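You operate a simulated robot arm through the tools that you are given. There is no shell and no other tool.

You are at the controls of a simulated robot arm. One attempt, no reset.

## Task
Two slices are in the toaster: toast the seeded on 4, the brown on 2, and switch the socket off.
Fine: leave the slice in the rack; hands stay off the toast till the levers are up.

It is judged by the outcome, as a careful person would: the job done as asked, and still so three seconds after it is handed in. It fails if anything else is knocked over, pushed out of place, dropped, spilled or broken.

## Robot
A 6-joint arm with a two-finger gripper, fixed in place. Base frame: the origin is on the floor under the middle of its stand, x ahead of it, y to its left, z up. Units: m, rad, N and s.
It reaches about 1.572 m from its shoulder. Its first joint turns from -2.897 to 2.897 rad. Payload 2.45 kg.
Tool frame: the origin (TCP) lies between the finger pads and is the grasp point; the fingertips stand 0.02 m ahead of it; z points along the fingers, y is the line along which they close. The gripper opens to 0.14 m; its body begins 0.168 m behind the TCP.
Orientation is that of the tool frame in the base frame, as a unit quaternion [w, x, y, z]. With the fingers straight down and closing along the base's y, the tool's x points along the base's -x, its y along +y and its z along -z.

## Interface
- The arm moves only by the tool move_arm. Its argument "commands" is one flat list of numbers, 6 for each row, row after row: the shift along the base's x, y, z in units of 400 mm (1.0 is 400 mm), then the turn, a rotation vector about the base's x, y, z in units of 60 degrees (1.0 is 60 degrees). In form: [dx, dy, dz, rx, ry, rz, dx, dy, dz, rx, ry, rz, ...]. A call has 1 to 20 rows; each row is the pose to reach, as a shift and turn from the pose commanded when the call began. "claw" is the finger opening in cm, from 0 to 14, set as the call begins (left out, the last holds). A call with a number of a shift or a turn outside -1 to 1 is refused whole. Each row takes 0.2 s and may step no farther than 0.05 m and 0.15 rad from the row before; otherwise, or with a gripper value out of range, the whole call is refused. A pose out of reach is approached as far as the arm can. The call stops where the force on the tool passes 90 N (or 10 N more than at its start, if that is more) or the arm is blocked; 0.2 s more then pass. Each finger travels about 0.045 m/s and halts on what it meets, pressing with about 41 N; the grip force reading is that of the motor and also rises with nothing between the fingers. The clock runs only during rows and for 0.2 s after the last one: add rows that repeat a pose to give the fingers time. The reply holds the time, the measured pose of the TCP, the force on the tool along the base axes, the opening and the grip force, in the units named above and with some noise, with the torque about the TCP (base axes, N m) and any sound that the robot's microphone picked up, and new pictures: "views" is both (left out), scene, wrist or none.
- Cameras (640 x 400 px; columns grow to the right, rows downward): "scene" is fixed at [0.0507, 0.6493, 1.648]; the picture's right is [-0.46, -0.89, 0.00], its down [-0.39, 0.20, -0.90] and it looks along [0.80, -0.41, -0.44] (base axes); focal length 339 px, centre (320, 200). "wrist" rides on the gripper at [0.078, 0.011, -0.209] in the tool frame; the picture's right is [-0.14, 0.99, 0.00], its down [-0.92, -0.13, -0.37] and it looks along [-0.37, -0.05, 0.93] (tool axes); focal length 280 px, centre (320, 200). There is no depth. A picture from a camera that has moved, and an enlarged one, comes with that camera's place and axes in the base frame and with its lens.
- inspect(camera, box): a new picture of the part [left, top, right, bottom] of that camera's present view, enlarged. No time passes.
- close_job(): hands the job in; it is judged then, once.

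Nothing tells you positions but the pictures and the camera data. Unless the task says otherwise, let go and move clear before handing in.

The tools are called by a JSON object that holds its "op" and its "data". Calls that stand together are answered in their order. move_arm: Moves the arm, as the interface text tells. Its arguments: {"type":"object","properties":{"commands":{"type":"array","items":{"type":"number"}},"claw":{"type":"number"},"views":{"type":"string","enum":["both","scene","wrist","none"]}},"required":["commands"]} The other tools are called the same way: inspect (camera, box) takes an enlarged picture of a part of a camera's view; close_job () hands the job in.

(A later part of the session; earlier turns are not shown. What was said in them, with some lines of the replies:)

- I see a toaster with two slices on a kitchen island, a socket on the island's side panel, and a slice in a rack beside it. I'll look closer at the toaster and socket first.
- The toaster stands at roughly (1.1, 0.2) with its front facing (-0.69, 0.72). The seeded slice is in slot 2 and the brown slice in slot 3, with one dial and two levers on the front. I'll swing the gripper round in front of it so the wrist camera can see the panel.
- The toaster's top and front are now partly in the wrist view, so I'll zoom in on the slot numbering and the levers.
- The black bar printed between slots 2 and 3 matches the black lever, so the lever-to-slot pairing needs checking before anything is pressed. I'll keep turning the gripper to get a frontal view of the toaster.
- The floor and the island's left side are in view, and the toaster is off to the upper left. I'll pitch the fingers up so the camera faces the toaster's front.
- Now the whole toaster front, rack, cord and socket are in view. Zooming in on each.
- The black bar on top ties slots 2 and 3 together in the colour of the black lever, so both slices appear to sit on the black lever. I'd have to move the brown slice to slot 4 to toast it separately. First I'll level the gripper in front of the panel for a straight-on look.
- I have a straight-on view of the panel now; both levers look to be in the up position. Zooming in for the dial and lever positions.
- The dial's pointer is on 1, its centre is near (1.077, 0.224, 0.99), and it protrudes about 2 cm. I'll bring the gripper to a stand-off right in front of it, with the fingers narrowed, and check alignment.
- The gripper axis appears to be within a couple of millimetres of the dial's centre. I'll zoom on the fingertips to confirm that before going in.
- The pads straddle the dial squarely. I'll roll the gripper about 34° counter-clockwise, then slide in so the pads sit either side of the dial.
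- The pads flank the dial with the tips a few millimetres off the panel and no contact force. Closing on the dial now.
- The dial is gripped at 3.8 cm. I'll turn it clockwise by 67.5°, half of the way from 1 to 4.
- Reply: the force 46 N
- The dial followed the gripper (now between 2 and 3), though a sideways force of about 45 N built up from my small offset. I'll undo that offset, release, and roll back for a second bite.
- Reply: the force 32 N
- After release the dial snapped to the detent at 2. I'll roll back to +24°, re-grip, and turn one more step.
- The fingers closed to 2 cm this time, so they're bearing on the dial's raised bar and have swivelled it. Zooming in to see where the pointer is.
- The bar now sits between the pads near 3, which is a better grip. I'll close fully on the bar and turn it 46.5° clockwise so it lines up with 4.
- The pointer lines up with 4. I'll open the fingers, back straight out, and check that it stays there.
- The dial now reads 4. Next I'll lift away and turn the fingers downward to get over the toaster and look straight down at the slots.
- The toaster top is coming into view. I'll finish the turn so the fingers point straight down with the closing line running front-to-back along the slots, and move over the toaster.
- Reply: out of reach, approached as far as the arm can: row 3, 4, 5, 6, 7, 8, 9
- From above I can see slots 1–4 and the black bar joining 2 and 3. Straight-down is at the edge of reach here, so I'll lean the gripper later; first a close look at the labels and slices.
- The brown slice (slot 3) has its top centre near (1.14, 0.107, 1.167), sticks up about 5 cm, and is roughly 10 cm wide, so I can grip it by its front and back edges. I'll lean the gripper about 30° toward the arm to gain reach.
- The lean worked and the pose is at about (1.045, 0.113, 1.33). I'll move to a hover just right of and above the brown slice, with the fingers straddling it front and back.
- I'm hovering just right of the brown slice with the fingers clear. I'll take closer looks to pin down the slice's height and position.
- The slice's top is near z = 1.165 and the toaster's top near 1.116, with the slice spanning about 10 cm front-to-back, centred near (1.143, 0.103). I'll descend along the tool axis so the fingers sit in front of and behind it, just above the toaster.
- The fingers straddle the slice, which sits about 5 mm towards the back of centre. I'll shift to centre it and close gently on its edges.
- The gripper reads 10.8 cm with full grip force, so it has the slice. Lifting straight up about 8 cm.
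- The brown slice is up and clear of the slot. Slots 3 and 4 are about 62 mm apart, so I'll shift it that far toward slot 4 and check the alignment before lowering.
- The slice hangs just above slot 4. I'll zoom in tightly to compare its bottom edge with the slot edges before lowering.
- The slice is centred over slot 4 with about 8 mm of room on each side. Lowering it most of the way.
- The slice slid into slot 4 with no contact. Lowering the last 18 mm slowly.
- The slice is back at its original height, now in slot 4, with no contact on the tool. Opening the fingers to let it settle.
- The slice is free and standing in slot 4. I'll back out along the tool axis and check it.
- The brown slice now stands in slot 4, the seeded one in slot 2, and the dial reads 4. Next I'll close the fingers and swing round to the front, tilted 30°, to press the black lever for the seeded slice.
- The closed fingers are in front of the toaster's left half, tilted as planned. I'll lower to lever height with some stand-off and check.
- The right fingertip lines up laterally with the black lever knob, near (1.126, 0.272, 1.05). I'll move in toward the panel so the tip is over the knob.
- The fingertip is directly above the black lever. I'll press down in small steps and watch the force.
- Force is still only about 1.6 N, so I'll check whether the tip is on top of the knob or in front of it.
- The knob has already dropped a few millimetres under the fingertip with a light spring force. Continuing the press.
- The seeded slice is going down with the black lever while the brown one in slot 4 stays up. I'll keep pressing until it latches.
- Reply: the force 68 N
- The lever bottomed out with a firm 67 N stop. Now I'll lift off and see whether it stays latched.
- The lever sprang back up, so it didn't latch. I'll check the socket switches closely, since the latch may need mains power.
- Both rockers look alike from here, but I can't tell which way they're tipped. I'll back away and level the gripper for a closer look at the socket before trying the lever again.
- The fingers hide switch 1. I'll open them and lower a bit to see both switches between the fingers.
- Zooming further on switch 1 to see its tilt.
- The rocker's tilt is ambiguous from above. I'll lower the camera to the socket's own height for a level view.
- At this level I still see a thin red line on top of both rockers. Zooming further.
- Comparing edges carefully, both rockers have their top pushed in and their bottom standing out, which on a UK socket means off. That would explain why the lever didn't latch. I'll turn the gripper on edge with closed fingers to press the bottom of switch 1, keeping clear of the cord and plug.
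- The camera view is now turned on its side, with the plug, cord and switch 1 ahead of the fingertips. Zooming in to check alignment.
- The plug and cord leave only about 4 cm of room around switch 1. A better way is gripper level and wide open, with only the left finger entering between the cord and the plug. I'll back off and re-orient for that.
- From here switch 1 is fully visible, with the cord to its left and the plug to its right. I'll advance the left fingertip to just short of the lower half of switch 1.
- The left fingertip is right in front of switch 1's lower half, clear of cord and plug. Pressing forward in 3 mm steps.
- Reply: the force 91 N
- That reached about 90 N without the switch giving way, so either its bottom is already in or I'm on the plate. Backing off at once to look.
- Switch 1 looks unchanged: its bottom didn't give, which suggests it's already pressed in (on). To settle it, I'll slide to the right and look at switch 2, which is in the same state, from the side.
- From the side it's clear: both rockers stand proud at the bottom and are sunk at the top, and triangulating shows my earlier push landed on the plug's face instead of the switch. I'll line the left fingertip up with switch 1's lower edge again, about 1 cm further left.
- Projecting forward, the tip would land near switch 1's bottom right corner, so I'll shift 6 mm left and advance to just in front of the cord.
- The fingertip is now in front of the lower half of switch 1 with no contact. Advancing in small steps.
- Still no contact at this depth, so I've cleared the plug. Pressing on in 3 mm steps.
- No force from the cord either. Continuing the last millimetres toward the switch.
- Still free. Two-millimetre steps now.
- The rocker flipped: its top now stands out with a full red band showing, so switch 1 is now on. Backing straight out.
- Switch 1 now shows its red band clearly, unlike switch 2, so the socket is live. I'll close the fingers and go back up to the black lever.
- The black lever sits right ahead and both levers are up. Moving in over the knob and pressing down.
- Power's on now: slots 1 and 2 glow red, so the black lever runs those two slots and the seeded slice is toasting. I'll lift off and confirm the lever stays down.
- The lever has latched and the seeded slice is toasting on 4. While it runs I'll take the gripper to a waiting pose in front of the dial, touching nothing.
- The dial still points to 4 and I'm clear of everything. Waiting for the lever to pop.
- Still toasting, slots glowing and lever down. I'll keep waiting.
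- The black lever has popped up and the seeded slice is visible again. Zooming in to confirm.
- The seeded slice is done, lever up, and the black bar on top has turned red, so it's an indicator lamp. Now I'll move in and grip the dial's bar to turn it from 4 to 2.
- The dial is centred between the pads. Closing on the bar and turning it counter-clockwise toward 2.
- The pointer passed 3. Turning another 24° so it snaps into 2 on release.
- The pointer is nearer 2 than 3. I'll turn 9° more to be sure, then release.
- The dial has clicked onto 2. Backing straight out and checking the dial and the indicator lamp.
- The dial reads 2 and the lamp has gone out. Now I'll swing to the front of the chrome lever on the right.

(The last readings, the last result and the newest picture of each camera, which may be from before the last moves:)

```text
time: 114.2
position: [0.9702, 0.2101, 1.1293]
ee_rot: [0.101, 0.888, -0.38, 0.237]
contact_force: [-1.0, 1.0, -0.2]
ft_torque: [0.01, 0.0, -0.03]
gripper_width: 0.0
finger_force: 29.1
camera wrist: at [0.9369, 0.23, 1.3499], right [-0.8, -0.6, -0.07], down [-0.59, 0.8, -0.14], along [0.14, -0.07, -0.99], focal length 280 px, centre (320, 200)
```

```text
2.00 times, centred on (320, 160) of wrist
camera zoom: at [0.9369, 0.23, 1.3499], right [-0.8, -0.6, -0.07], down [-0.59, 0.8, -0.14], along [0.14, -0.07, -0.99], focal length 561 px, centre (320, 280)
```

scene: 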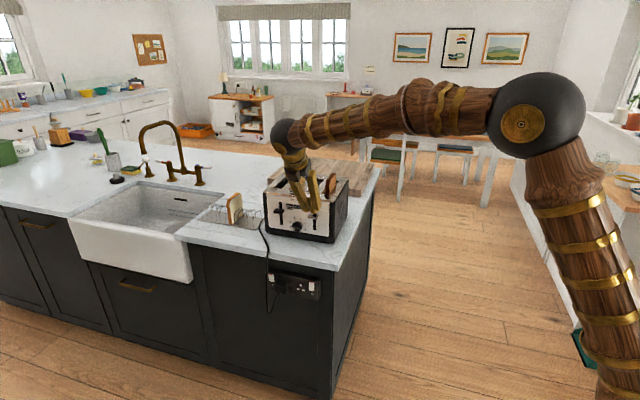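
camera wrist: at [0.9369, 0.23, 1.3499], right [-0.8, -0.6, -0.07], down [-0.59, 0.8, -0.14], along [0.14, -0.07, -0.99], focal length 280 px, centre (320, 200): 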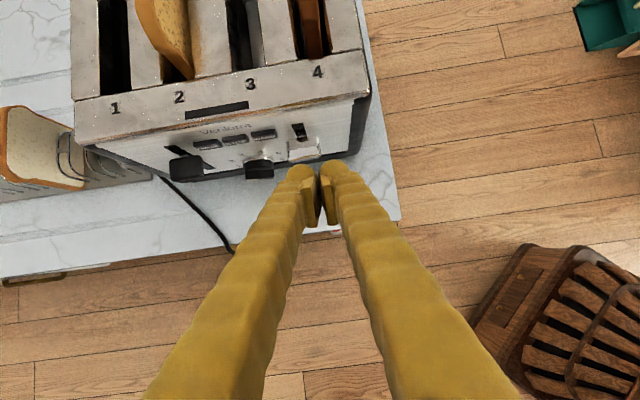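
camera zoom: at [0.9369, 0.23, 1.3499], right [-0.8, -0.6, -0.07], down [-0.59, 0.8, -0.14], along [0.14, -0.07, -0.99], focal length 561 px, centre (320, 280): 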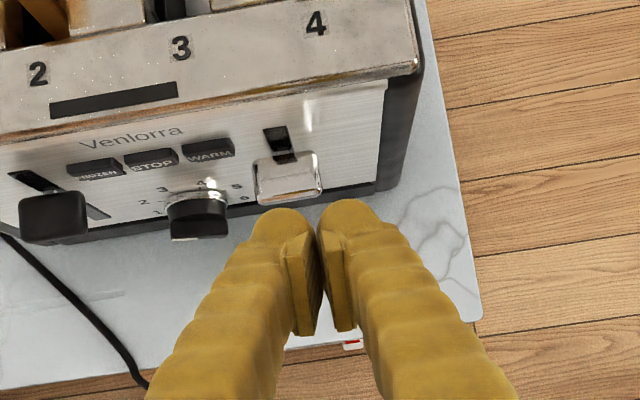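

The left fingertip lines up with the chrome knob. Moving in over it and pressing down.

{"op": "move_arm", "data": {"commands": [0.0243, -0.0292, 0, 0, 0, 0, 0.0487, -0.0583, 0, 0, 0, 0, 0.073, -0.0875, 0, 0, 0, 0, 0.073, -0.0875, -0.045, 0, 0, 0, 0.073, -0.0875, -0.09, 0, 0, 0, 0.073, -0.0875, -0.135, 0, 0, 0], "claw": 0, "views": "scene"}}

{"op": "inspect", "data": {"camera": "scene", "box": [265, 165, 355, 245]}}

```text
time: 115.6
position: [0.9993, 0.1744, 1.0747]
ee_rot: [0.102, 0.889, -0.379, 0.238]
contact_force: [0.5, -0.1, 0.4]
ft_torque: [0.02, 0.01, 0.03]
gripper_width: 0.0001
finger_force: 29.7
```

scene: 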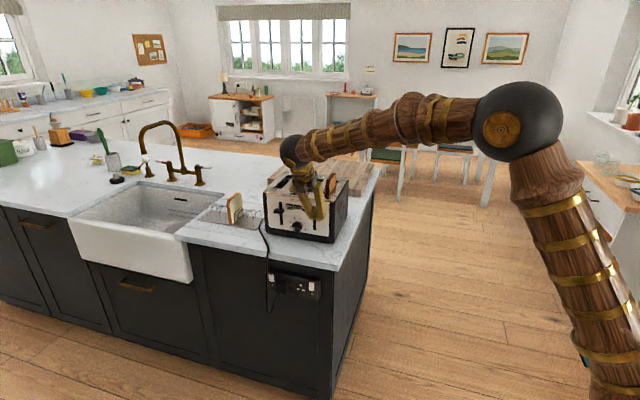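

```text
5.00 times, centred on (310, 205) of scene
camera zoom: at [0.0507, 0.6493, 1.648], right [-0.46, -0.89, 0.0], down [-0.39, 0.2, -0.9], along [0.8, -0.41, -0.44], focal length 1696 px, centre (370, 175)
```

zoom: 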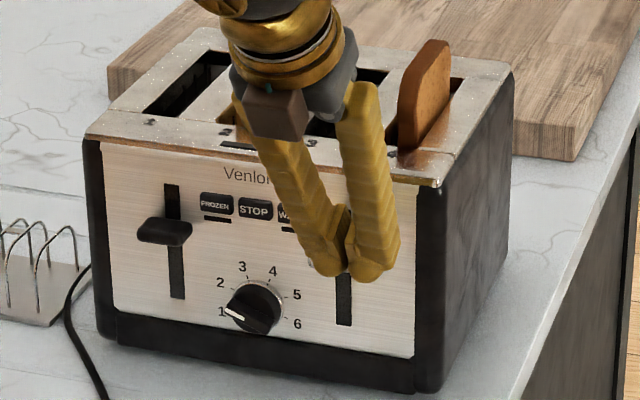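

Before pressing, the dial looks from this angle as if it may not be on 2. I'll zoom in on it.

{"op": "inspect", "data": {"camera": "scene", "box": [285, 212, 315, 234]}}

{"op": "inspect", "data": {"camera": "wrist", "box": [200, 110, 320, 210]}}

```text
16.00 times, centred on (300, 223) of scene
camera zoom: at [0.0507, 0.6493, 1.648], right [-0.46, -0.89, 0.0], down [-0.39, 0.2, -0.9], along [0.8, -0.41, -0.44], focal length 5428 px, centre (640, -168)
```

zoom: 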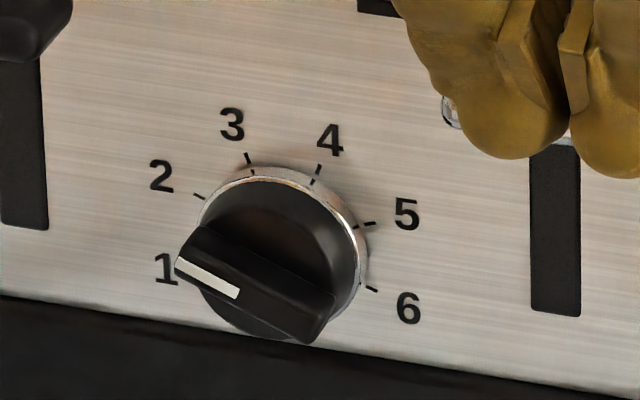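

```text
4.00 times, centred on (260, 160) of wrist
camera zoom: at [0.9652, 0.1954, 1.2963], right [-0.8, -0.6, -0.07], down [-0.59, 0.8, -0.14], along [0.14, -0.07, -0.99], focal length 1122 px, centre (560, 360)
```

zoom: 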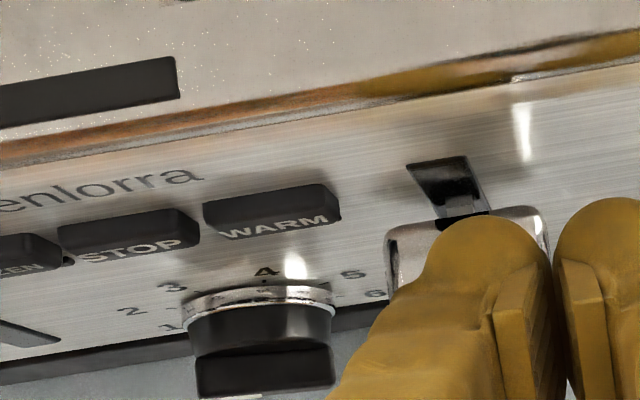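

The dial's bar does line up with 2; the offset was only perspective. Pressing the chrome lever down.

{"op": "move_arm", "data": {"commands": [0, 0, -0.03, 0, 0, 0, 0, 0, -0.06, 0, 0, 0, 0, 0, -0.085, 0, 0, 0, 0, 0, -0.105, 0, 0, 0, 0, 0, -0.12, 0, 0, 0, 0, 0, -0.122, 0, 0, 0], "views": "scene"}}

{"op": "inspect", "data": {"camera": "scene", "box": [265, 165, 355, 245]}}

```text
time: 117.0
position: [1.0008, 0.176, 1.0252]
ee_rot: [0.102, 0.889, -0.379, 0.238]
contact_force: [-0.4, -0.4, -0.6]
ft_torque: [-0.02, -0.04, 0.01]
gripper_width: 0.0
finger_force: 29.8
```

scene: 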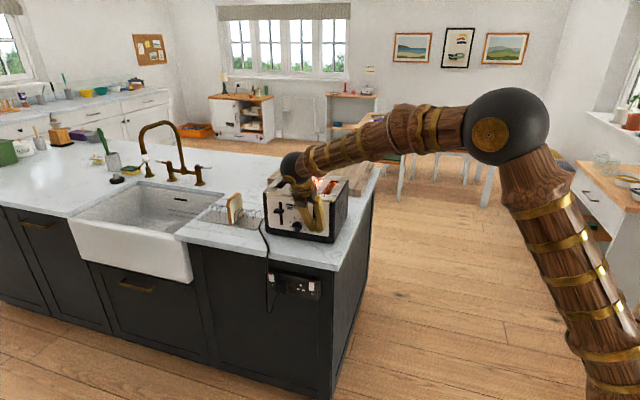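

```text
5.00 times, centred on (310, 205) of scene
camera zoom: at [0.0507, 0.6493, 1.648], right [-0.46, -0.89, 0.0], down [-0.39, 0.2, -0.9], along [0.8, -0.41, -0.44], focal length 1696 px, centre (370, 175)
```

zoom: 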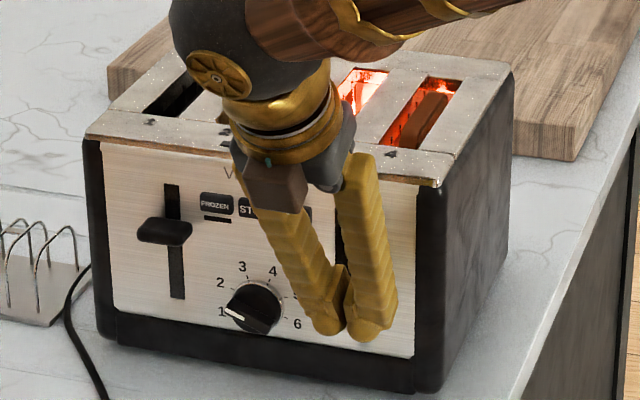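

Slots 3 and 4 are glowing and the brown slice is down on setting 2. Lifting off and backing away.

{"op": "move_arm", "data": {"commands": [-0.01, 0.01, 0.04, 0, 0, 0, -0.05, 0.05, 0.11, 0, 0, 0, -0.1, 0.105, 0.2, 0, 0, 0, -0.16, 0.168, 0.28, 0, 0, 0, -0.22, 0.23, 0.3, 0, 0, 0], "claw": 0, "views": "both"}}

{"op": "inspect", "data": {"camera": "scene", "box": [265, 165, 355, 245]}}

```text
time: 118.2
position: [0.9095, 0.2693, 1.1482]
ee_rot: [0.102, 0.889, -0.379, 0.238]
contact_force: [0.2, 0.2, 0.7]
ft_torque: [-0.04, 0.0, 0.01]
gripper_width: 0.0
finger_force: 29.0
camera wrist: at [0.8767, 0.2894, 1.3684], right [-0.8, -0.6, -0.07], down [-0.59, 0.8, -0.14], along [0.14, -0.07, -0.99], focal length 280 px, centre (320, 200)
```

scene: 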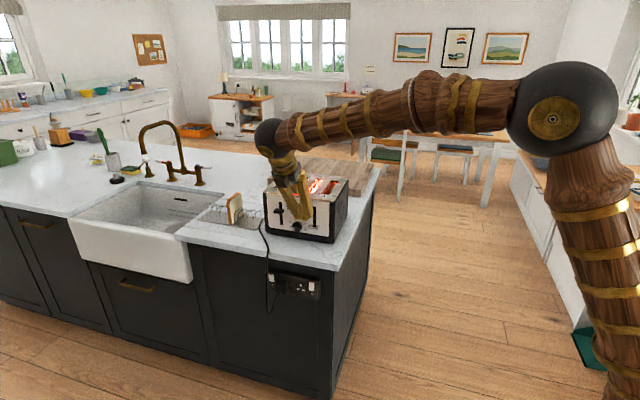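
wrist: 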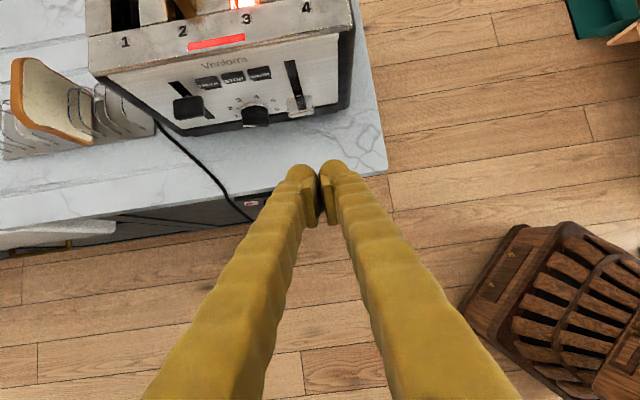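

```text
5.00 times, centred on (310, 205) of scene
camera zoom: at [0.0507, 0.6493, 1.648], right [-0.46, -0.89, 0.0], down [-0.39, 0.2, -0.9], along [0.8, -0.41, -0.44], focal length 1696 px, centre (370, 175)
```

zoom: 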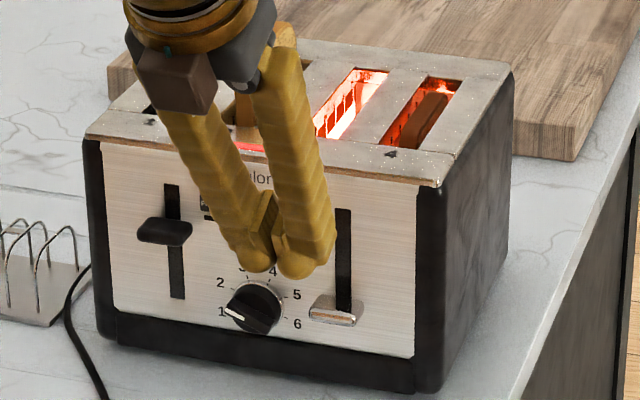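

The chrome lever is latched down and the lamp is lit. While the brown slice toasts, I'll move down to the socket with the gripper level and open, ready to press the top of switch 1 once both levers are up.

{"op": "move_arm", "data": {"commands": [-0.0072, 0.0379, -0.0463, -0.0903, -0.0863, 0, -0.0144, 0.0759, -0.0925, -0.1805, -0.1725, 0, -0.0216, 0.1138, -0.1388, -0.2708, -0.2588, 0, -0.0288, 0.1518, -0.185, -0.361, -0.345, 0, -0.0359, 0.1897, -0.2313, -0.4513, -0.4313, 0, -0.0431, 0.2276, -0.2775, -0.5415, -0.5175, 0, -0.0503, 0.2656, -0.3238, -0.6318, -0.6038, 0, -0.0575, 0.3035, -0.37, -0.722, -0.69, 0], "claw": 14, "views": "none"}}

{"op": "move_arm", "data": {"commands": [0.0104, -0.0109, -0.09, 0, 0, 0, 0.0207, -0.0217, -0.18, 0, 0, 0, 0.0311, -0.0326, -0.27, 0, 0, 0, 0.0414, -0.0434, -0.36, 0, 0, 0, 0.0518, -0.0543, -0.4525, 0, 0, 0], "claw": 14, "views": "both"}}

{"op": "inspect", "data": {"camera": "scene", "box": [250, 160, 350, 250]}}

{"op": "inspect", "data": {"camera": "wrist", "box": [190, 100, 350, 230]}}

```text
time: 120.0
position: [0.888, 0.3888, 0.9967]
ee_rot: [0.278, 0.65, -0.279, 0.65]
contact_force: [0.3, -0.1, 0.9]
ft_torque: [0.12, 0.06, -0.01]
gripper_width: 0.14
finger_force: 0.1
```

```text
time: 121.2
position: [0.9117, 0.3695, 0.8174]
ee_rot: [0.278, 0.651, -0.278, 0.65]
contact_force: [-0.2, -0.1, -0.3]
ft_torque: [0.04, 0.04, -0.01]
gripper_width: 0.1397
finger_force: 0.0
camera wrist: at [0.7587, 0.514, 0.8957], right [-0.72, -0.68, -0.14], down [-0.16, 0.36, -0.92], along [0.68, -0.64, -0.37], focal length 280 px, centre (320, 200)
```

scene: 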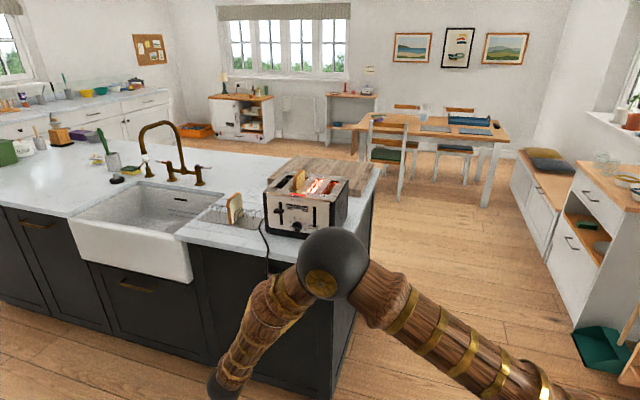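
wrist: 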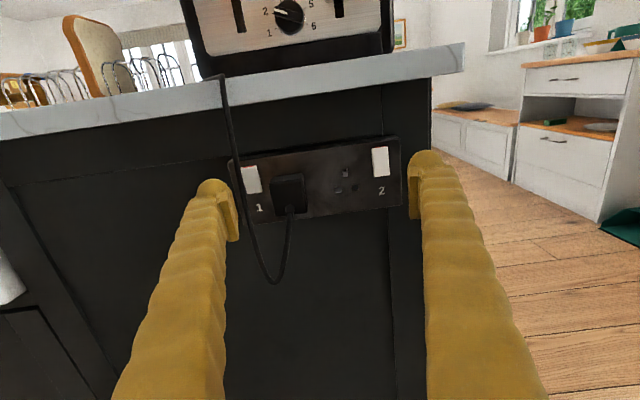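

```text
4.44 times, centred on (300, 205) of scene
camera zoom: at [0.0507, 0.6493, 1.648], right [-0.46, -0.89, 0.0], down [-0.39, 0.2, -0.9], along [0.8, -0.41, -0.44], focal length 1508 px, centre (409, 178)
```

zoom: 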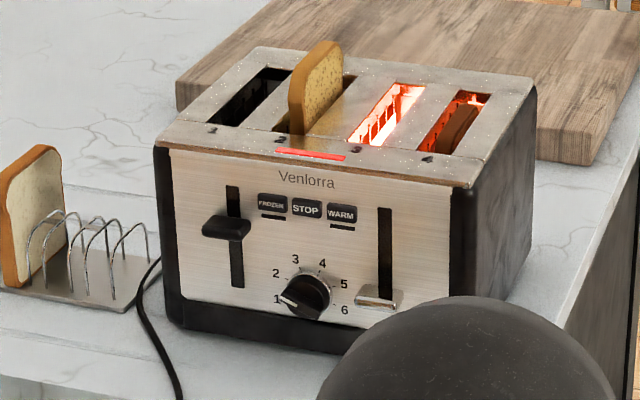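

```text
3.08 times, centred on (270, 165) of wrist
camera zoom: at [0.7587, 0.514, 0.8957], right [-0.72, -0.68, -0.14], down [-0.16, 0.36, -0.92], along [0.68, -0.64, -0.37], focal length 863 px, centre (474, 308)
```

zoom: 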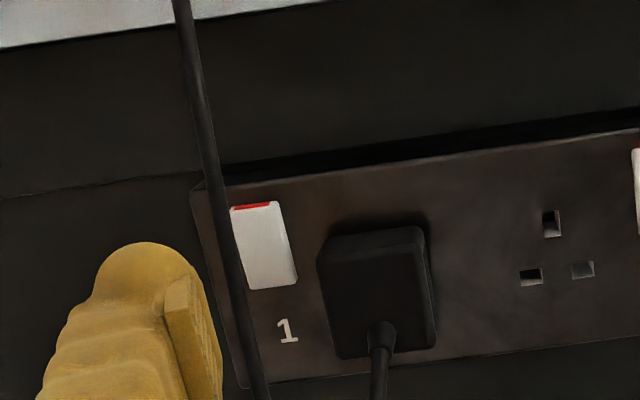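

Brown is toasting in slot 4, dial on 2. I'm in front of switch 1 and will wait here until the chrome lever pops up.

{"op": "move_arm", "data": {"commands": [0, 0, 0, 0, 0, 0, 0, 0, 0, 0, 0, 0, 0, 0, 0, 0, 0, 0, 0, 0, 0, 0, 0, 0, 0, 0, 0, 0, 0, 0, 0, 0, 0, 0, 0, 0, 0, 0, 0, 0, 0, 0, 0, 0, 0, 0, 0, 0, 0, 0, 0, 0, 0, 0, 0, 0, 0, 0, 0, 0, 0, 0, 0, 0, 0, 0, 0, 0, 0, 0, 0, 0, 0, 0, 0, 0, 0, 0, 0, 0, 0, 0, 0, 0, 0, 0, 0, 0, 0, 0, 0, 0, 0, 0, 0, 0, 0, 0, 0, 0, 0, 0, 0, 0, 0, 0, 0, 0, 0, 0, 0, 0, 0, 0, 0, 0, 0, 0, 0, 0], "views": "scene"}}

{"op": "move_arm", "data": {"commands": [0, 0, 0, 0, 0, 0, 0, 0, 0, 0, 0, 0, 0, 0, 0, 0, 0, 0, 0, 0, 0, 0, 0, 0, 0, 0, 0, 0, 0, 0, 0, 0, 0, 0, 0, 0, 0, 0, 0, 0, 0, 0, 0, 0, 0, 0, 0, 0, 0, 0, 0, 0, 0, 0, 0, 0, 0, 0, 0, 0, 0, 0, 0, 0, 0, 0, 0, 0, 0, 0, 0, 0, 0, 0, 0, 0, 0, 0, 0, 0, 0, 0, 0, 0, 0, 0, 0, 0, 0, 0, 0, 0, 0, 0, 0, 0, 0, 0, 0, 0, 0, 0, 0, 0, 0, 0, 0, 0, 0, 0, 0, 0, 0, 0, 0, 0, 0, 0, 0, 0], "views": "scene"}}

{"op": "inspect", "data": {"camera": "scene", "box": [250, 160, 350, 250]}}

```text
time: 125.4
position: [0.9114, 0.3683, 0.8177]
ee_rot: [0.278, 0.651, -0.278, 0.649]
contact_force: [0.3, 1.0, -0.4]
ft_torque: [0.0, -0.02, 0.01]
gripper_width: 0.1403
finger_force: 0.1
```

scene: 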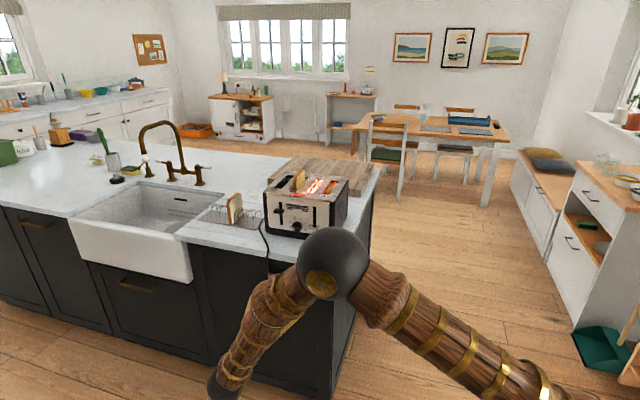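

```text
time: 129.6
position: [0.9118, 0.3693, 0.8158]
ee_rot: [0.278, 0.65, -0.278, 0.65]
contact_force: [-0.1, -0.2, 0.0]
ft_torque: [0.0, 0.0, -0.03]
gripper_width: 0.1401
finger_force: 0.2
```

scene: 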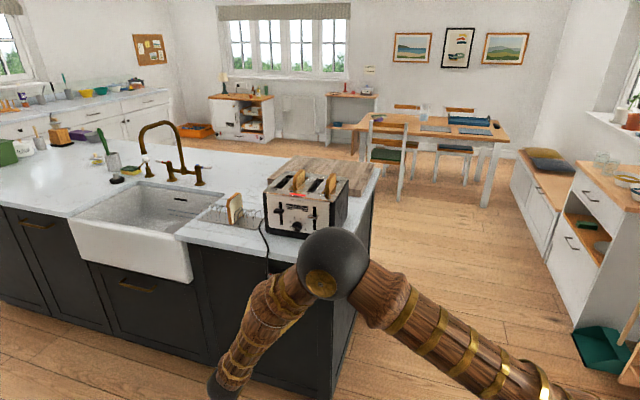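

```text
4.44 times, centred on (300, 205) of scene
camera zoom: at [0.0507, 0.6493, 1.648], right [-0.46, -0.89, 0.0], down [-0.39, 0.2, -0.9], along [0.8, -0.41, -0.44], focal length 1508 px, centre (409, 178)
```

zoom: 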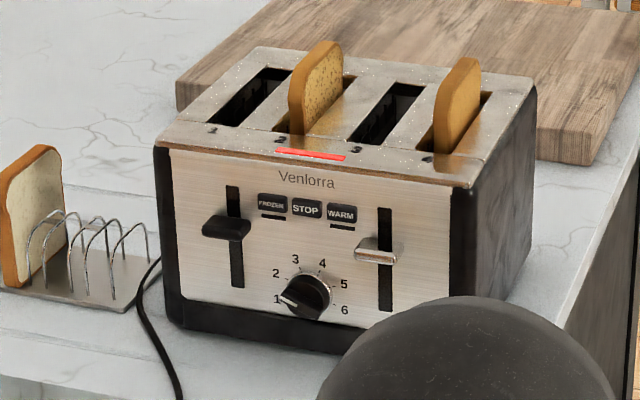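

Both levers are up and both slices are toasted. Now I'll bring the left fingertip up to the top edge of switch 1.

{"op": "move_arm", "data": {"commands": [0.035, -0.037, -0.0125, 0, 0, 0, 0.075, -0.079, -0.0125, 0, 0, 0, 0.115, -0.12, -0.0125, 0, 0, 0, 0.15, -0.157, -0.0125, 0, 0, 0, 0.1725, -0.1808, -0.0125, 0, 0, 0], "claw": 14, "views": "wrist"}}

{"op": "inspect", "data": {"camera": "wrist", "box": [170, 100, 290, 220]}}

```text
time: 130.8
position: [0.9797, 0.2966, 0.8129]
ee_rot: [0.279, 0.651, -0.279, 0.649]
contact_force: [0.5, -0.5, 0.0]
ft_torque: [0.01, 0.03, 0.0]
gripper_width: 0.1404
finger_force: 0.1
camera wrist: at [0.8271, 0.4414, 0.892], right [-0.72, -0.68, -0.14], down [-0.16, 0.36, -0.92], along [0.68, -0.64, -0.37], focal length 280 px, centre (320, 200)
```

wrist: 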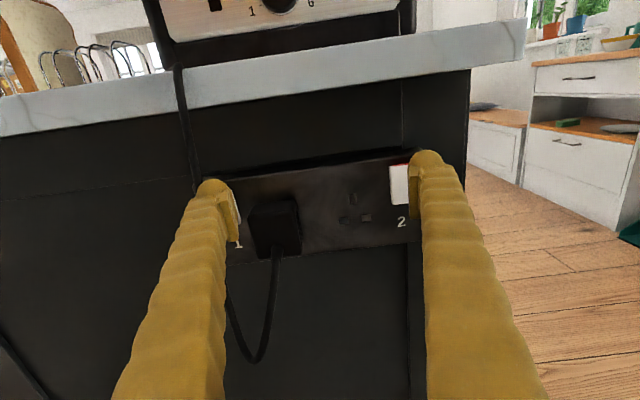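

```text
3.33 times, centred on (230, 160) of wrist
camera zoom: at [0.8271, 0.4414, 0.892], right [-0.72, -0.68, -0.14], down [-0.16, 0.36, -0.92], along [0.68, -0.64, -0.37], focal length 935 px, centre (620, 333)
```

zoom: 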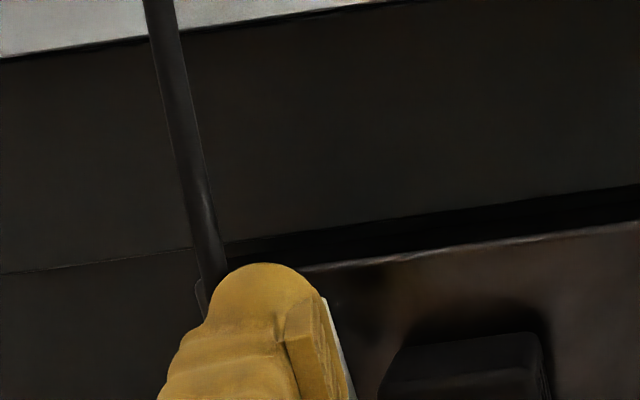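

The left fingertip covers the top of switch 1, but the right finger sits close to switch 2. I'll back off a little and narrow the opening so it can't touch that one.

{"op": "move_arm", "data": {"commands": [-0.03, 0.0315, 0, 0, 0, 0, -0.0604, 0.0633, 0, 0, 0, 0, -0.085, 0.089, 0, 0, 0, 0], "claw": 14, "views": "none"}}

{"op": "move_arm", "data": {"commands": [0.0113, 0.0108, 0, 0, 0, 0, 0.0226, 0.0216, 0, 0, 0, 0, 0.0339, 0.0323, 0, 0, 0, 0, 0.0452, 0.0431, 0, 0, 0, 0, 0.0452, 0.0431, 0, 0, 0, 0], "claw": 9, "views": "wrist"}}

{"op": "inspect", "data": {"camera": "wrist", "box": [200, 110, 420, 240]}}

```text
time: 131.6
position: [0.9443, 0.3322, 0.8118]
ee_rot: [0.278, 0.651, -0.278, 0.649]
contact_force: [0.0, -0.9, 0.3]
ft_torque: [0.0, 0.02, -0.01]
gripper_width: 0.1398
finger_force: 0.0
```

```text
time: 132.8
position: [0.9628, 0.3473, 0.8125]
ee_rot: [0.277, 0.651, -0.277, 0.65]
contact_force: [-1.1, 1.2, -0.6]
ft_torque: [0.01, 0.01, 0.0]
gripper_width: 0.0898
finger_force: 0.1
camera wrist: at [0.8101, 0.4938, 0.8916], right [-0.72, -0.68, -0.14], down [-0.16, 0.36, -0.92], along [0.68, -0.64, -0.37], focal length 280 px, centre (320, 200)
```

wrist: 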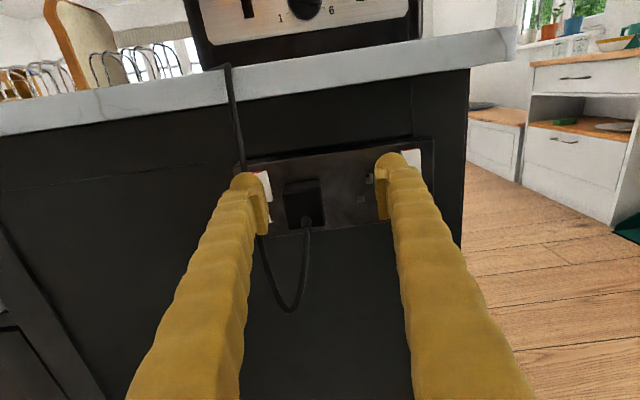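

```text
2.91 times, centred on (310, 175) of wrist
camera zoom: at [0.8101, 0.4938, 0.8916], right [-0.72, -0.68, -0.14], down [-0.16, 0.36, -0.92], along [0.68, -0.64, -0.37], focal length 816 px, centre (349, 273)
```

zoom: 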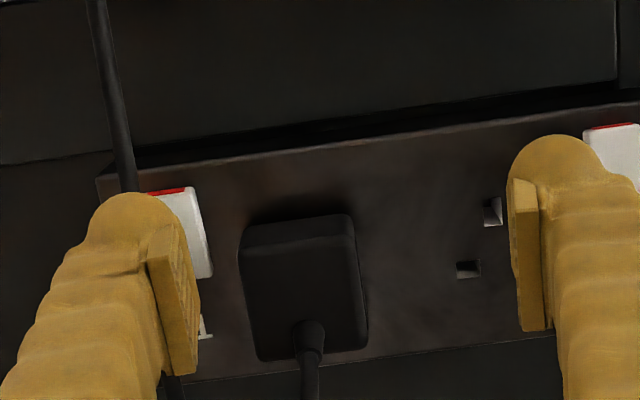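

Now the right finger is well clear of switch 2, and the left one lines up with the upper half of switch 1. Advancing.

{"op": "move_arm", "data": {"commands": [0.03, -0.0314, 0, 0, 0, 0, 0.06, -0.0629, 0, 0, 0, 0, 0.0897, -0.094, 0, 0, 0, 0], "claw": 9, "views": "wrist"}}

{"op": "inspect", "data": {"camera": "wrist", "box": [200, 110, 420, 240]}}

```text
time: 133.6
position: [0.9971, 0.3117, 0.8118]
ee_rot: [0.279, 0.65, -0.279, 0.65]
contact_force: [0.2, 0.7, 0.1]
ft_torque: [0.01, -0.01, 0.03]
gripper_width: 0.0901
finger_force: 0.1
camera wrist: at [0.8455, 0.4574, 0.8915], right [-0.72, -0.68, -0.14], down [-0.16, 0.36, -0.92], along [0.68, -0.64, -0.37], focal length 280 px, centre (320, 200)
```

wrist: 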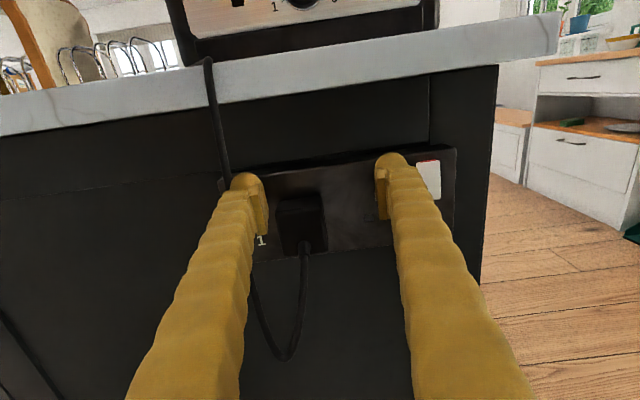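

```text
2.91 times, centred on (310, 175) of wrist
camera zoom: at [0.8455, 0.4574, 0.8915], right [-0.72, -0.68, -0.14], down [-0.16, 0.36, -0.92], along [0.68, -0.64, -0.37], focal length 816 px, centre (349, 273)
```

zoom: 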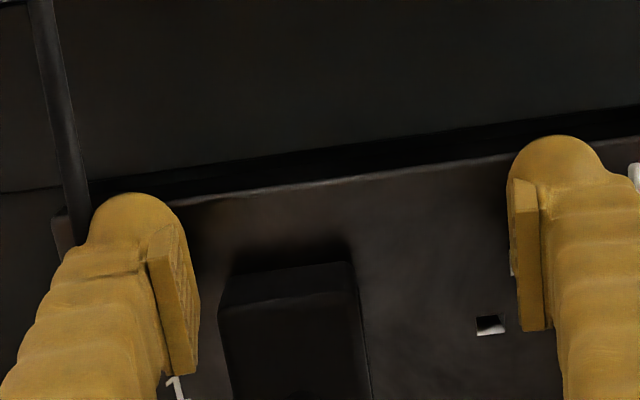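

No contact yet. Pressing in 2 mm steps.

{"op": "move_arm", "data": {"commands": [0.0035, -0.0036, 0, 0, 0, 0, 0.0069, -0.0072, 0, 0, 0, 0, 0.0104, -0.0108, 0, 0, 0, 0, 0.0138, -0.0145, 0, 0, 0, 0, 0.0173, -0.0181, 0, 0, 0, 0], "views": "none"}}

```text
time: 134.8
position: [1.0056, 0.3045, 0.8113]
ee_rot: [0.279, 0.651, -0.278, 0.649]
contact_force: [-19.5, 14.1, 4.3]
ft_torque: [0.37, -0.09, 1.23]
gripper_width: 0.0894
finger_force: 0.0
```

Contact at about 24 N. I'll look, then press a touch further.

{"op": "move_arm", "data": {"commands": [0.0026, -0.0027, 0, 0, 0, 0, 0.0052, -0.0054, 0, 0, 0, 0], "views": "wrist"}}

{"op": "inspect", "data": {"camera": "wrist", "box": [200, 150, 300, 250]}}

```text
time: 135.4
position: [1.0065, 0.3047, 0.8116]
ee_rot: [0.277, 0.651, -0.277, 0.65]
contact_force: [-72.3, 51.8, 10.5]
ft_torque: [1.18, 0.03, 4.6]
gripper_width: 0.0889
finger_force: 0.1
camera wrist: at [0.8526, 0.4493, 0.891], right [-0.71, -0.69, -0.14], down [-0.16, 0.35, -0.92], along [0.68, -0.64, -0.37], focal length 280 px, centre (320, 200)
```

wrist: 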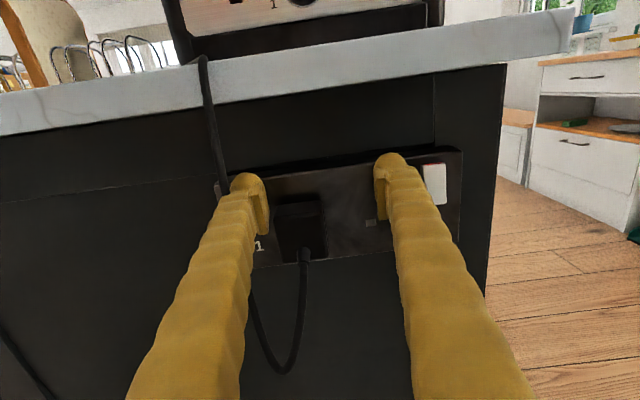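

```text
4.00 times, centred on (250, 200) of wrist
camera zoom: at [0.8526, 0.4493, 0.891], right [-0.71, -0.69, -0.14], down [-0.16, 0.35, -0.92], along [0.68, -0.64, -0.37], focal length 1122 px, centre (600, 200)
```

zoom: 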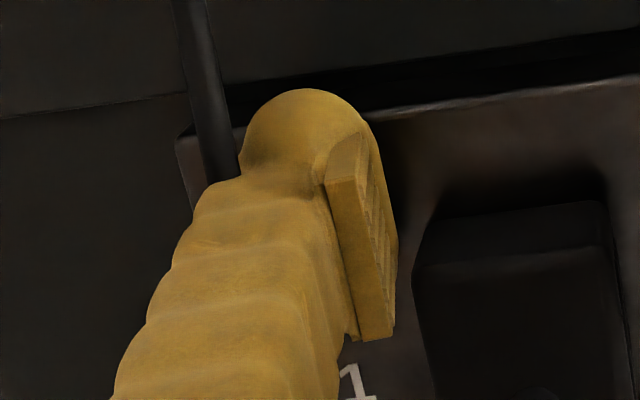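

That's a hard stop now, so I'll back straight out and look at the switch.

{"op": "move_arm", "data": {"commands": [-0.02, 0.021, 0, 0, 0, 0, -0.065, 0.068, 0, 0, 0, 0, -0.11, 0.115, 0, 0, 0, 0, -0.17, 0.178, 0, 0, 0, 0, -0.23, 0.241, 0, 0, 0, 0], "claw": 9, "views": "wrist"}}

{"op": "inspect", "data": {"camera": "wrist", "box": [220, 110, 420, 230]}}

{"op": "inspect", "data": {"camera": "scene", "box": [255, 260, 330, 310]}}

```text
time: 136.6
position: [0.915, 0.3952, 0.8097]
ee_rot: [0.278, 0.651, -0.278, 0.649]
contact_force: [0.3, 0.0, 0.0]
ft_torque: [0.03, -0.02, 0.02]
gripper_width: 0.0897
finger_force: 0.1
camera wrist: at [0.7631, 0.5405, 0.8901], right [-0.72, -0.68, -0.14], down [-0.16, 0.36, -0.92], along [0.68, -0.64, -0.37], focal length 280 px, centre (320, 200)
```

wrist: 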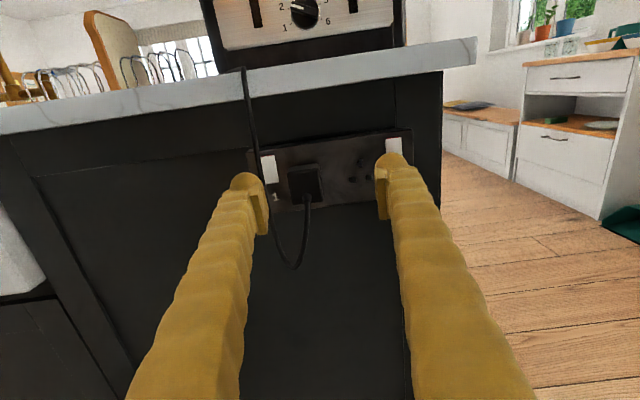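

```text
3.20 times, centred on (320, 170) of wrist
camera zoom: at [0.7631, 0.5405, 0.8901], right [-0.72, -0.68, -0.14], down [-0.16, 0.36, -0.92], along [0.68, -0.64, -0.37], focal length 897 px, centre (320, 296)
```

zoom: 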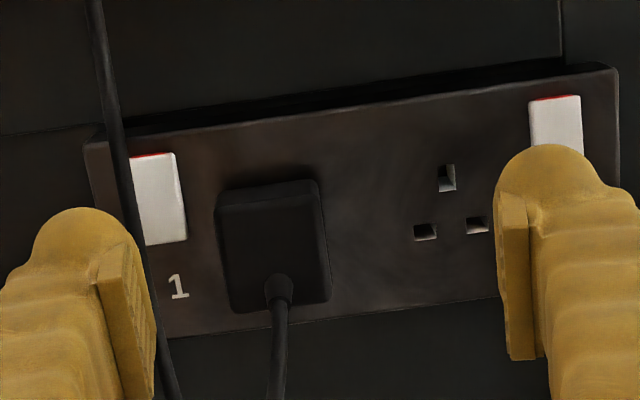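

```text
8.00 times, centred on (292, 285) of scene
camera zoom: at [0.0507, 0.6493, 1.648], right [-0.46, -0.89, 0.0], down [-0.39, 0.2, -0.9], along [0.8, -0.41, -0.44], focal length 2714 px, centre (540, -480)
```

zoom: 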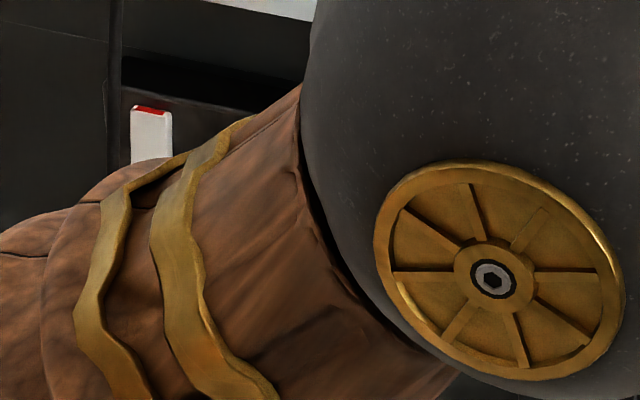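

Switch 1 now shows only the thin line like switch 2, so it looks flipped back to off. Zooming to confirm.

{"op": "inspect", "data": {"camera": "wrist", "box": [250, 145, 310, 195]}}

{"op": "inspect", "data": {"camera": "scene", "box": [250, 160, 350, 250]}}

```text
8.00 times, centred on (280, 170) of wrist
camera zoom: at [0.7631, 0.5405, 0.8901], right [-0.72, -0.68, -0.14], down [-0.16, 0.36, -0.92], along [0.68, -0.64, -0.37], focal length 2243 px, centre (640, 440)
```

zoom: 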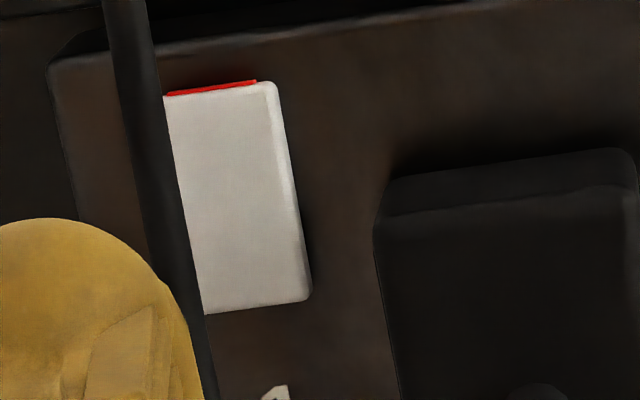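

```text
4.44 times, centred on (300, 205) of scene
camera zoom: at [0.0507, 0.6493, 1.648], right [-0.46, -0.89, 0.0], down [-0.39, 0.2, -0.9], along [0.8, -0.41, -0.44], focal length 1508 px, centre (409, 178)
```

zoom: 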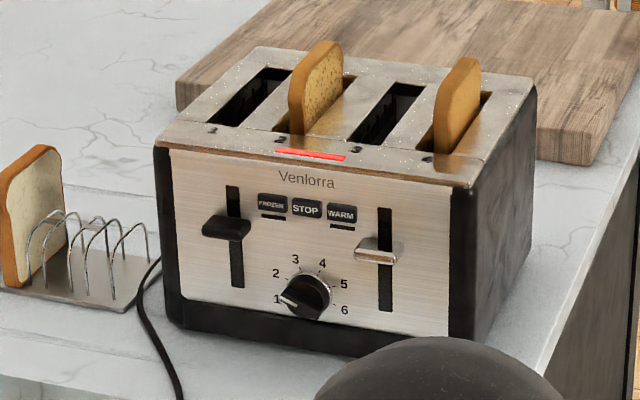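

Switch 1 is back to its off position and both levers are up. I'll move the arm up and clear, then do a final check.

{"op": "move_arm", "data": {"commands": [-0.05, 0.05, 0.05, 0, 0, 0, -0.1, 0.1, 0.13, 0, 0, 0, -0.14, 0.14, 0.23, 0, 0, 0, -0.18, 0.18, 0.33, 0, 0, 0, -0.21, 0.21, 0.44, 0, 0, 0, -0.23, 0.23, 0.55, 0, 0, 0, -0.25, 0.25, 0.66, 0, 0, 0, -0.25, 0.25, 0.77, 0, 0, 0, -0.25, 0.25, 0.88, 0, 0, 0], "claw": 9, "views": "both"}}

{"op": "inspect", "data": {"camera": "scene", "box": [240, 160, 350, 310]}}

{"op": "inspect", "data": {"camera": "scene", "box": [262, 265, 327, 305]}}

```text
time: 138.6
position: [0.816, 0.4935, 1.1639]
ee_rot: [0.278, 0.651, -0.278, 0.649]
contact_force: [-0.3, 1.0, 0.4]
ft_torque: [-0.01, -0.01, -0.01]
gripper_width: 0.0902
finger_force: 0.1
camera wrist: at [0.664, 0.6384, 1.244], right [-0.72, -0.68, -0.14], down [-0.16, 0.36, -0.92], along [0.68, -0.64, -0.37], focal length 280 px, centre (320, 200)
```

scene: 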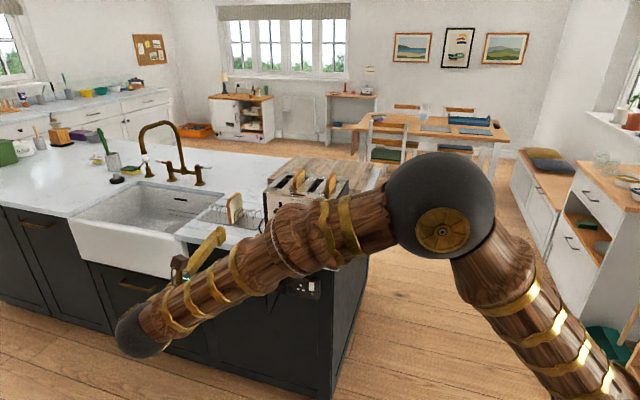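
wrist: 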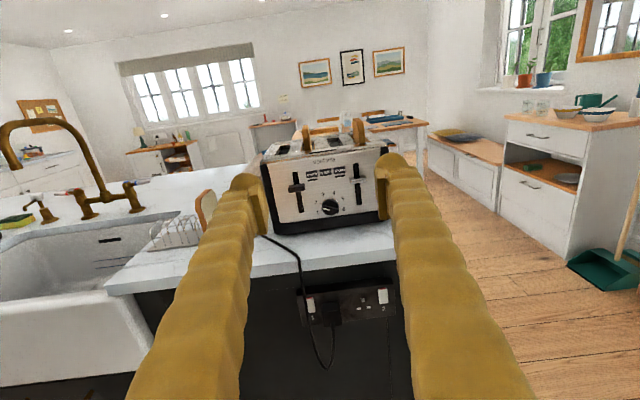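

```text
2.67 times, centred on (295, 235) of scene
camera zoom: at [0.0507, 0.6493, 1.648], right [-0.46, -0.89, 0.0], down [-0.39, 0.2, -0.9], along [0.8, -0.41, -0.44], focal length 905 px, centre (387, 107)
```

zoom: 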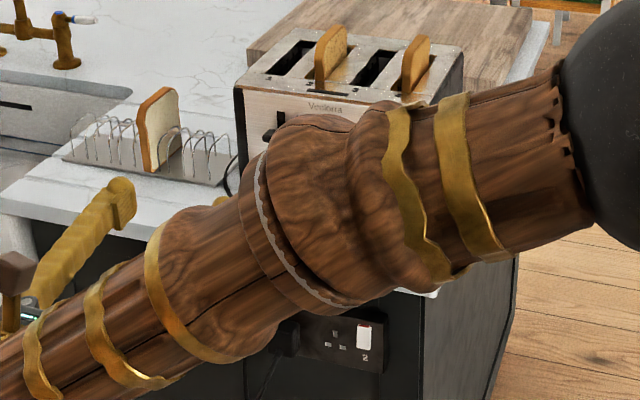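

```text
9.85 times, centred on (294, 285) of scene
camera zoom: at [0.0507, 0.6493, 1.648], right [-0.46, -0.89, 0.0], down [-0.39, 0.2, -0.9], along [0.8, -0.41, -0.44], focal length 3340 px, centre (571, -637)
```

zoom: 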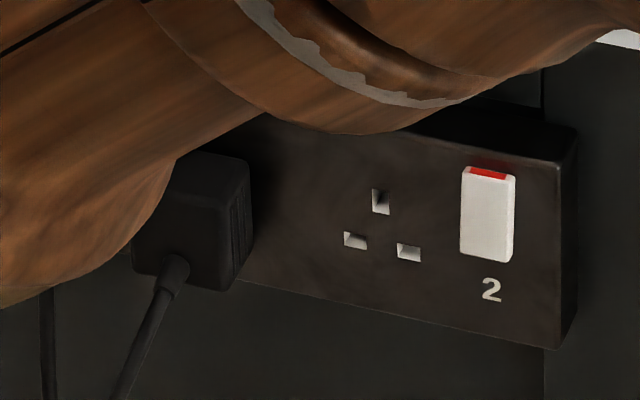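

Switch 2 looks exactly as at the start. The wrist camera sees both switches and the toaster, so I'll compare them there.

{"op": "inspect", "data": {"camera": "wrist", "box": [290, 275, 400, 345]}}

{"op": "inspect", "data": {"camera": "wrist", "box": [245, 100, 405, 240]}}

```text
5.71 times, centred on (345, 310) of wrist
camera zoom: at [0.664, 0.6384, 1.244], right [-0.72, -0.68, -0.14], down [-0.16, 0.36, -0.92], along [0.68, -0.64, -0.37], focal length 1602 px, centre (177, -429)
```

zoom: 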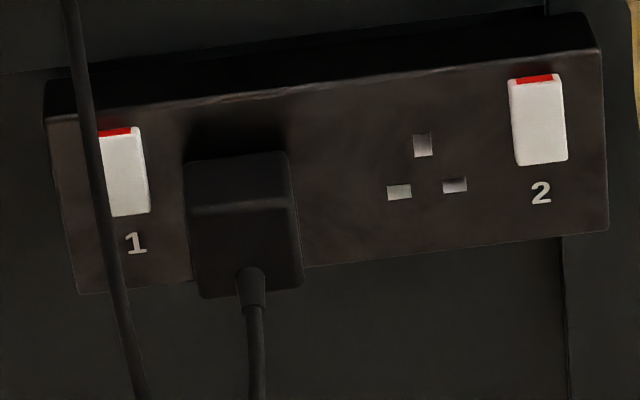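

```text
2.86 times, centred on (325, 170) of wrist
camera zoom: at [0.664, 0.6384, 1.244], right [-0.72, -0.68, -0.14], down [-0.16, 0.36, -0.92], along [0.68, -0.64, -0.37], focal length 801 px, centre (306, 286)
```

zoom: 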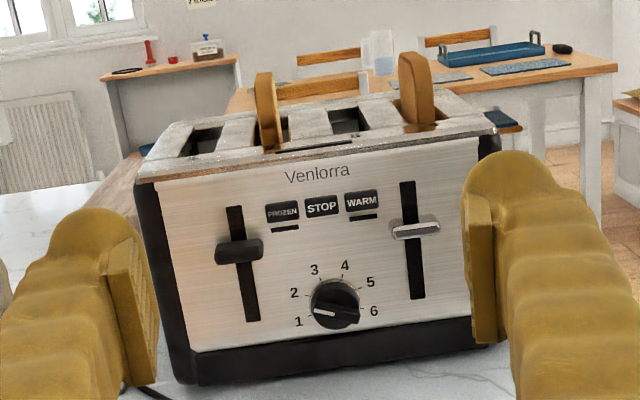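

Final state:
- **Toast:** the seeded slice was toasted on 4 and the brown slice on 2. Both are standing up in the toaster.
- **Levers:** both are up and the elements are dark.
- **Socket:** switch 1 is off.
- **Rack:** its slice was not touched.

The arm is clear, so I'm handing in.

{"op": "close_job", "data": {}}

```text
The job is handed in.
```

The job is handed in: the seeded slice was toasted on 4, the brown slice on 2, and the toaster's socket (switch 1) is off. Both levers are up, both slices are standing in the toaster, and the slice in the rack was left alone.

A few things went differently from a straight run:

- **Socket was off at the start:** The first press of the black lever didn't latch, because switch 1 was off. I turned it on for the toasting and off again once both levers were up.
- **Brown slice moved:** I moved it from slot 3 to slot 4 before toasting, with the levers up. I thought the bar between slots 2 and 3 tied them to one lever, but it turned out to be an indicator lamp, so the move wasn't needed.
- **Toaster shifted slightly:** Turning the dial pushed the toaster back by about 4 mm.
- **Hard push on the plug:** While reaching for switch 1, I pressed on the toaster's plug at about 90 N. I saw no damage, and the toaster ran normally afterwards.

The dial is left on 2, and switch 2 is as it was.
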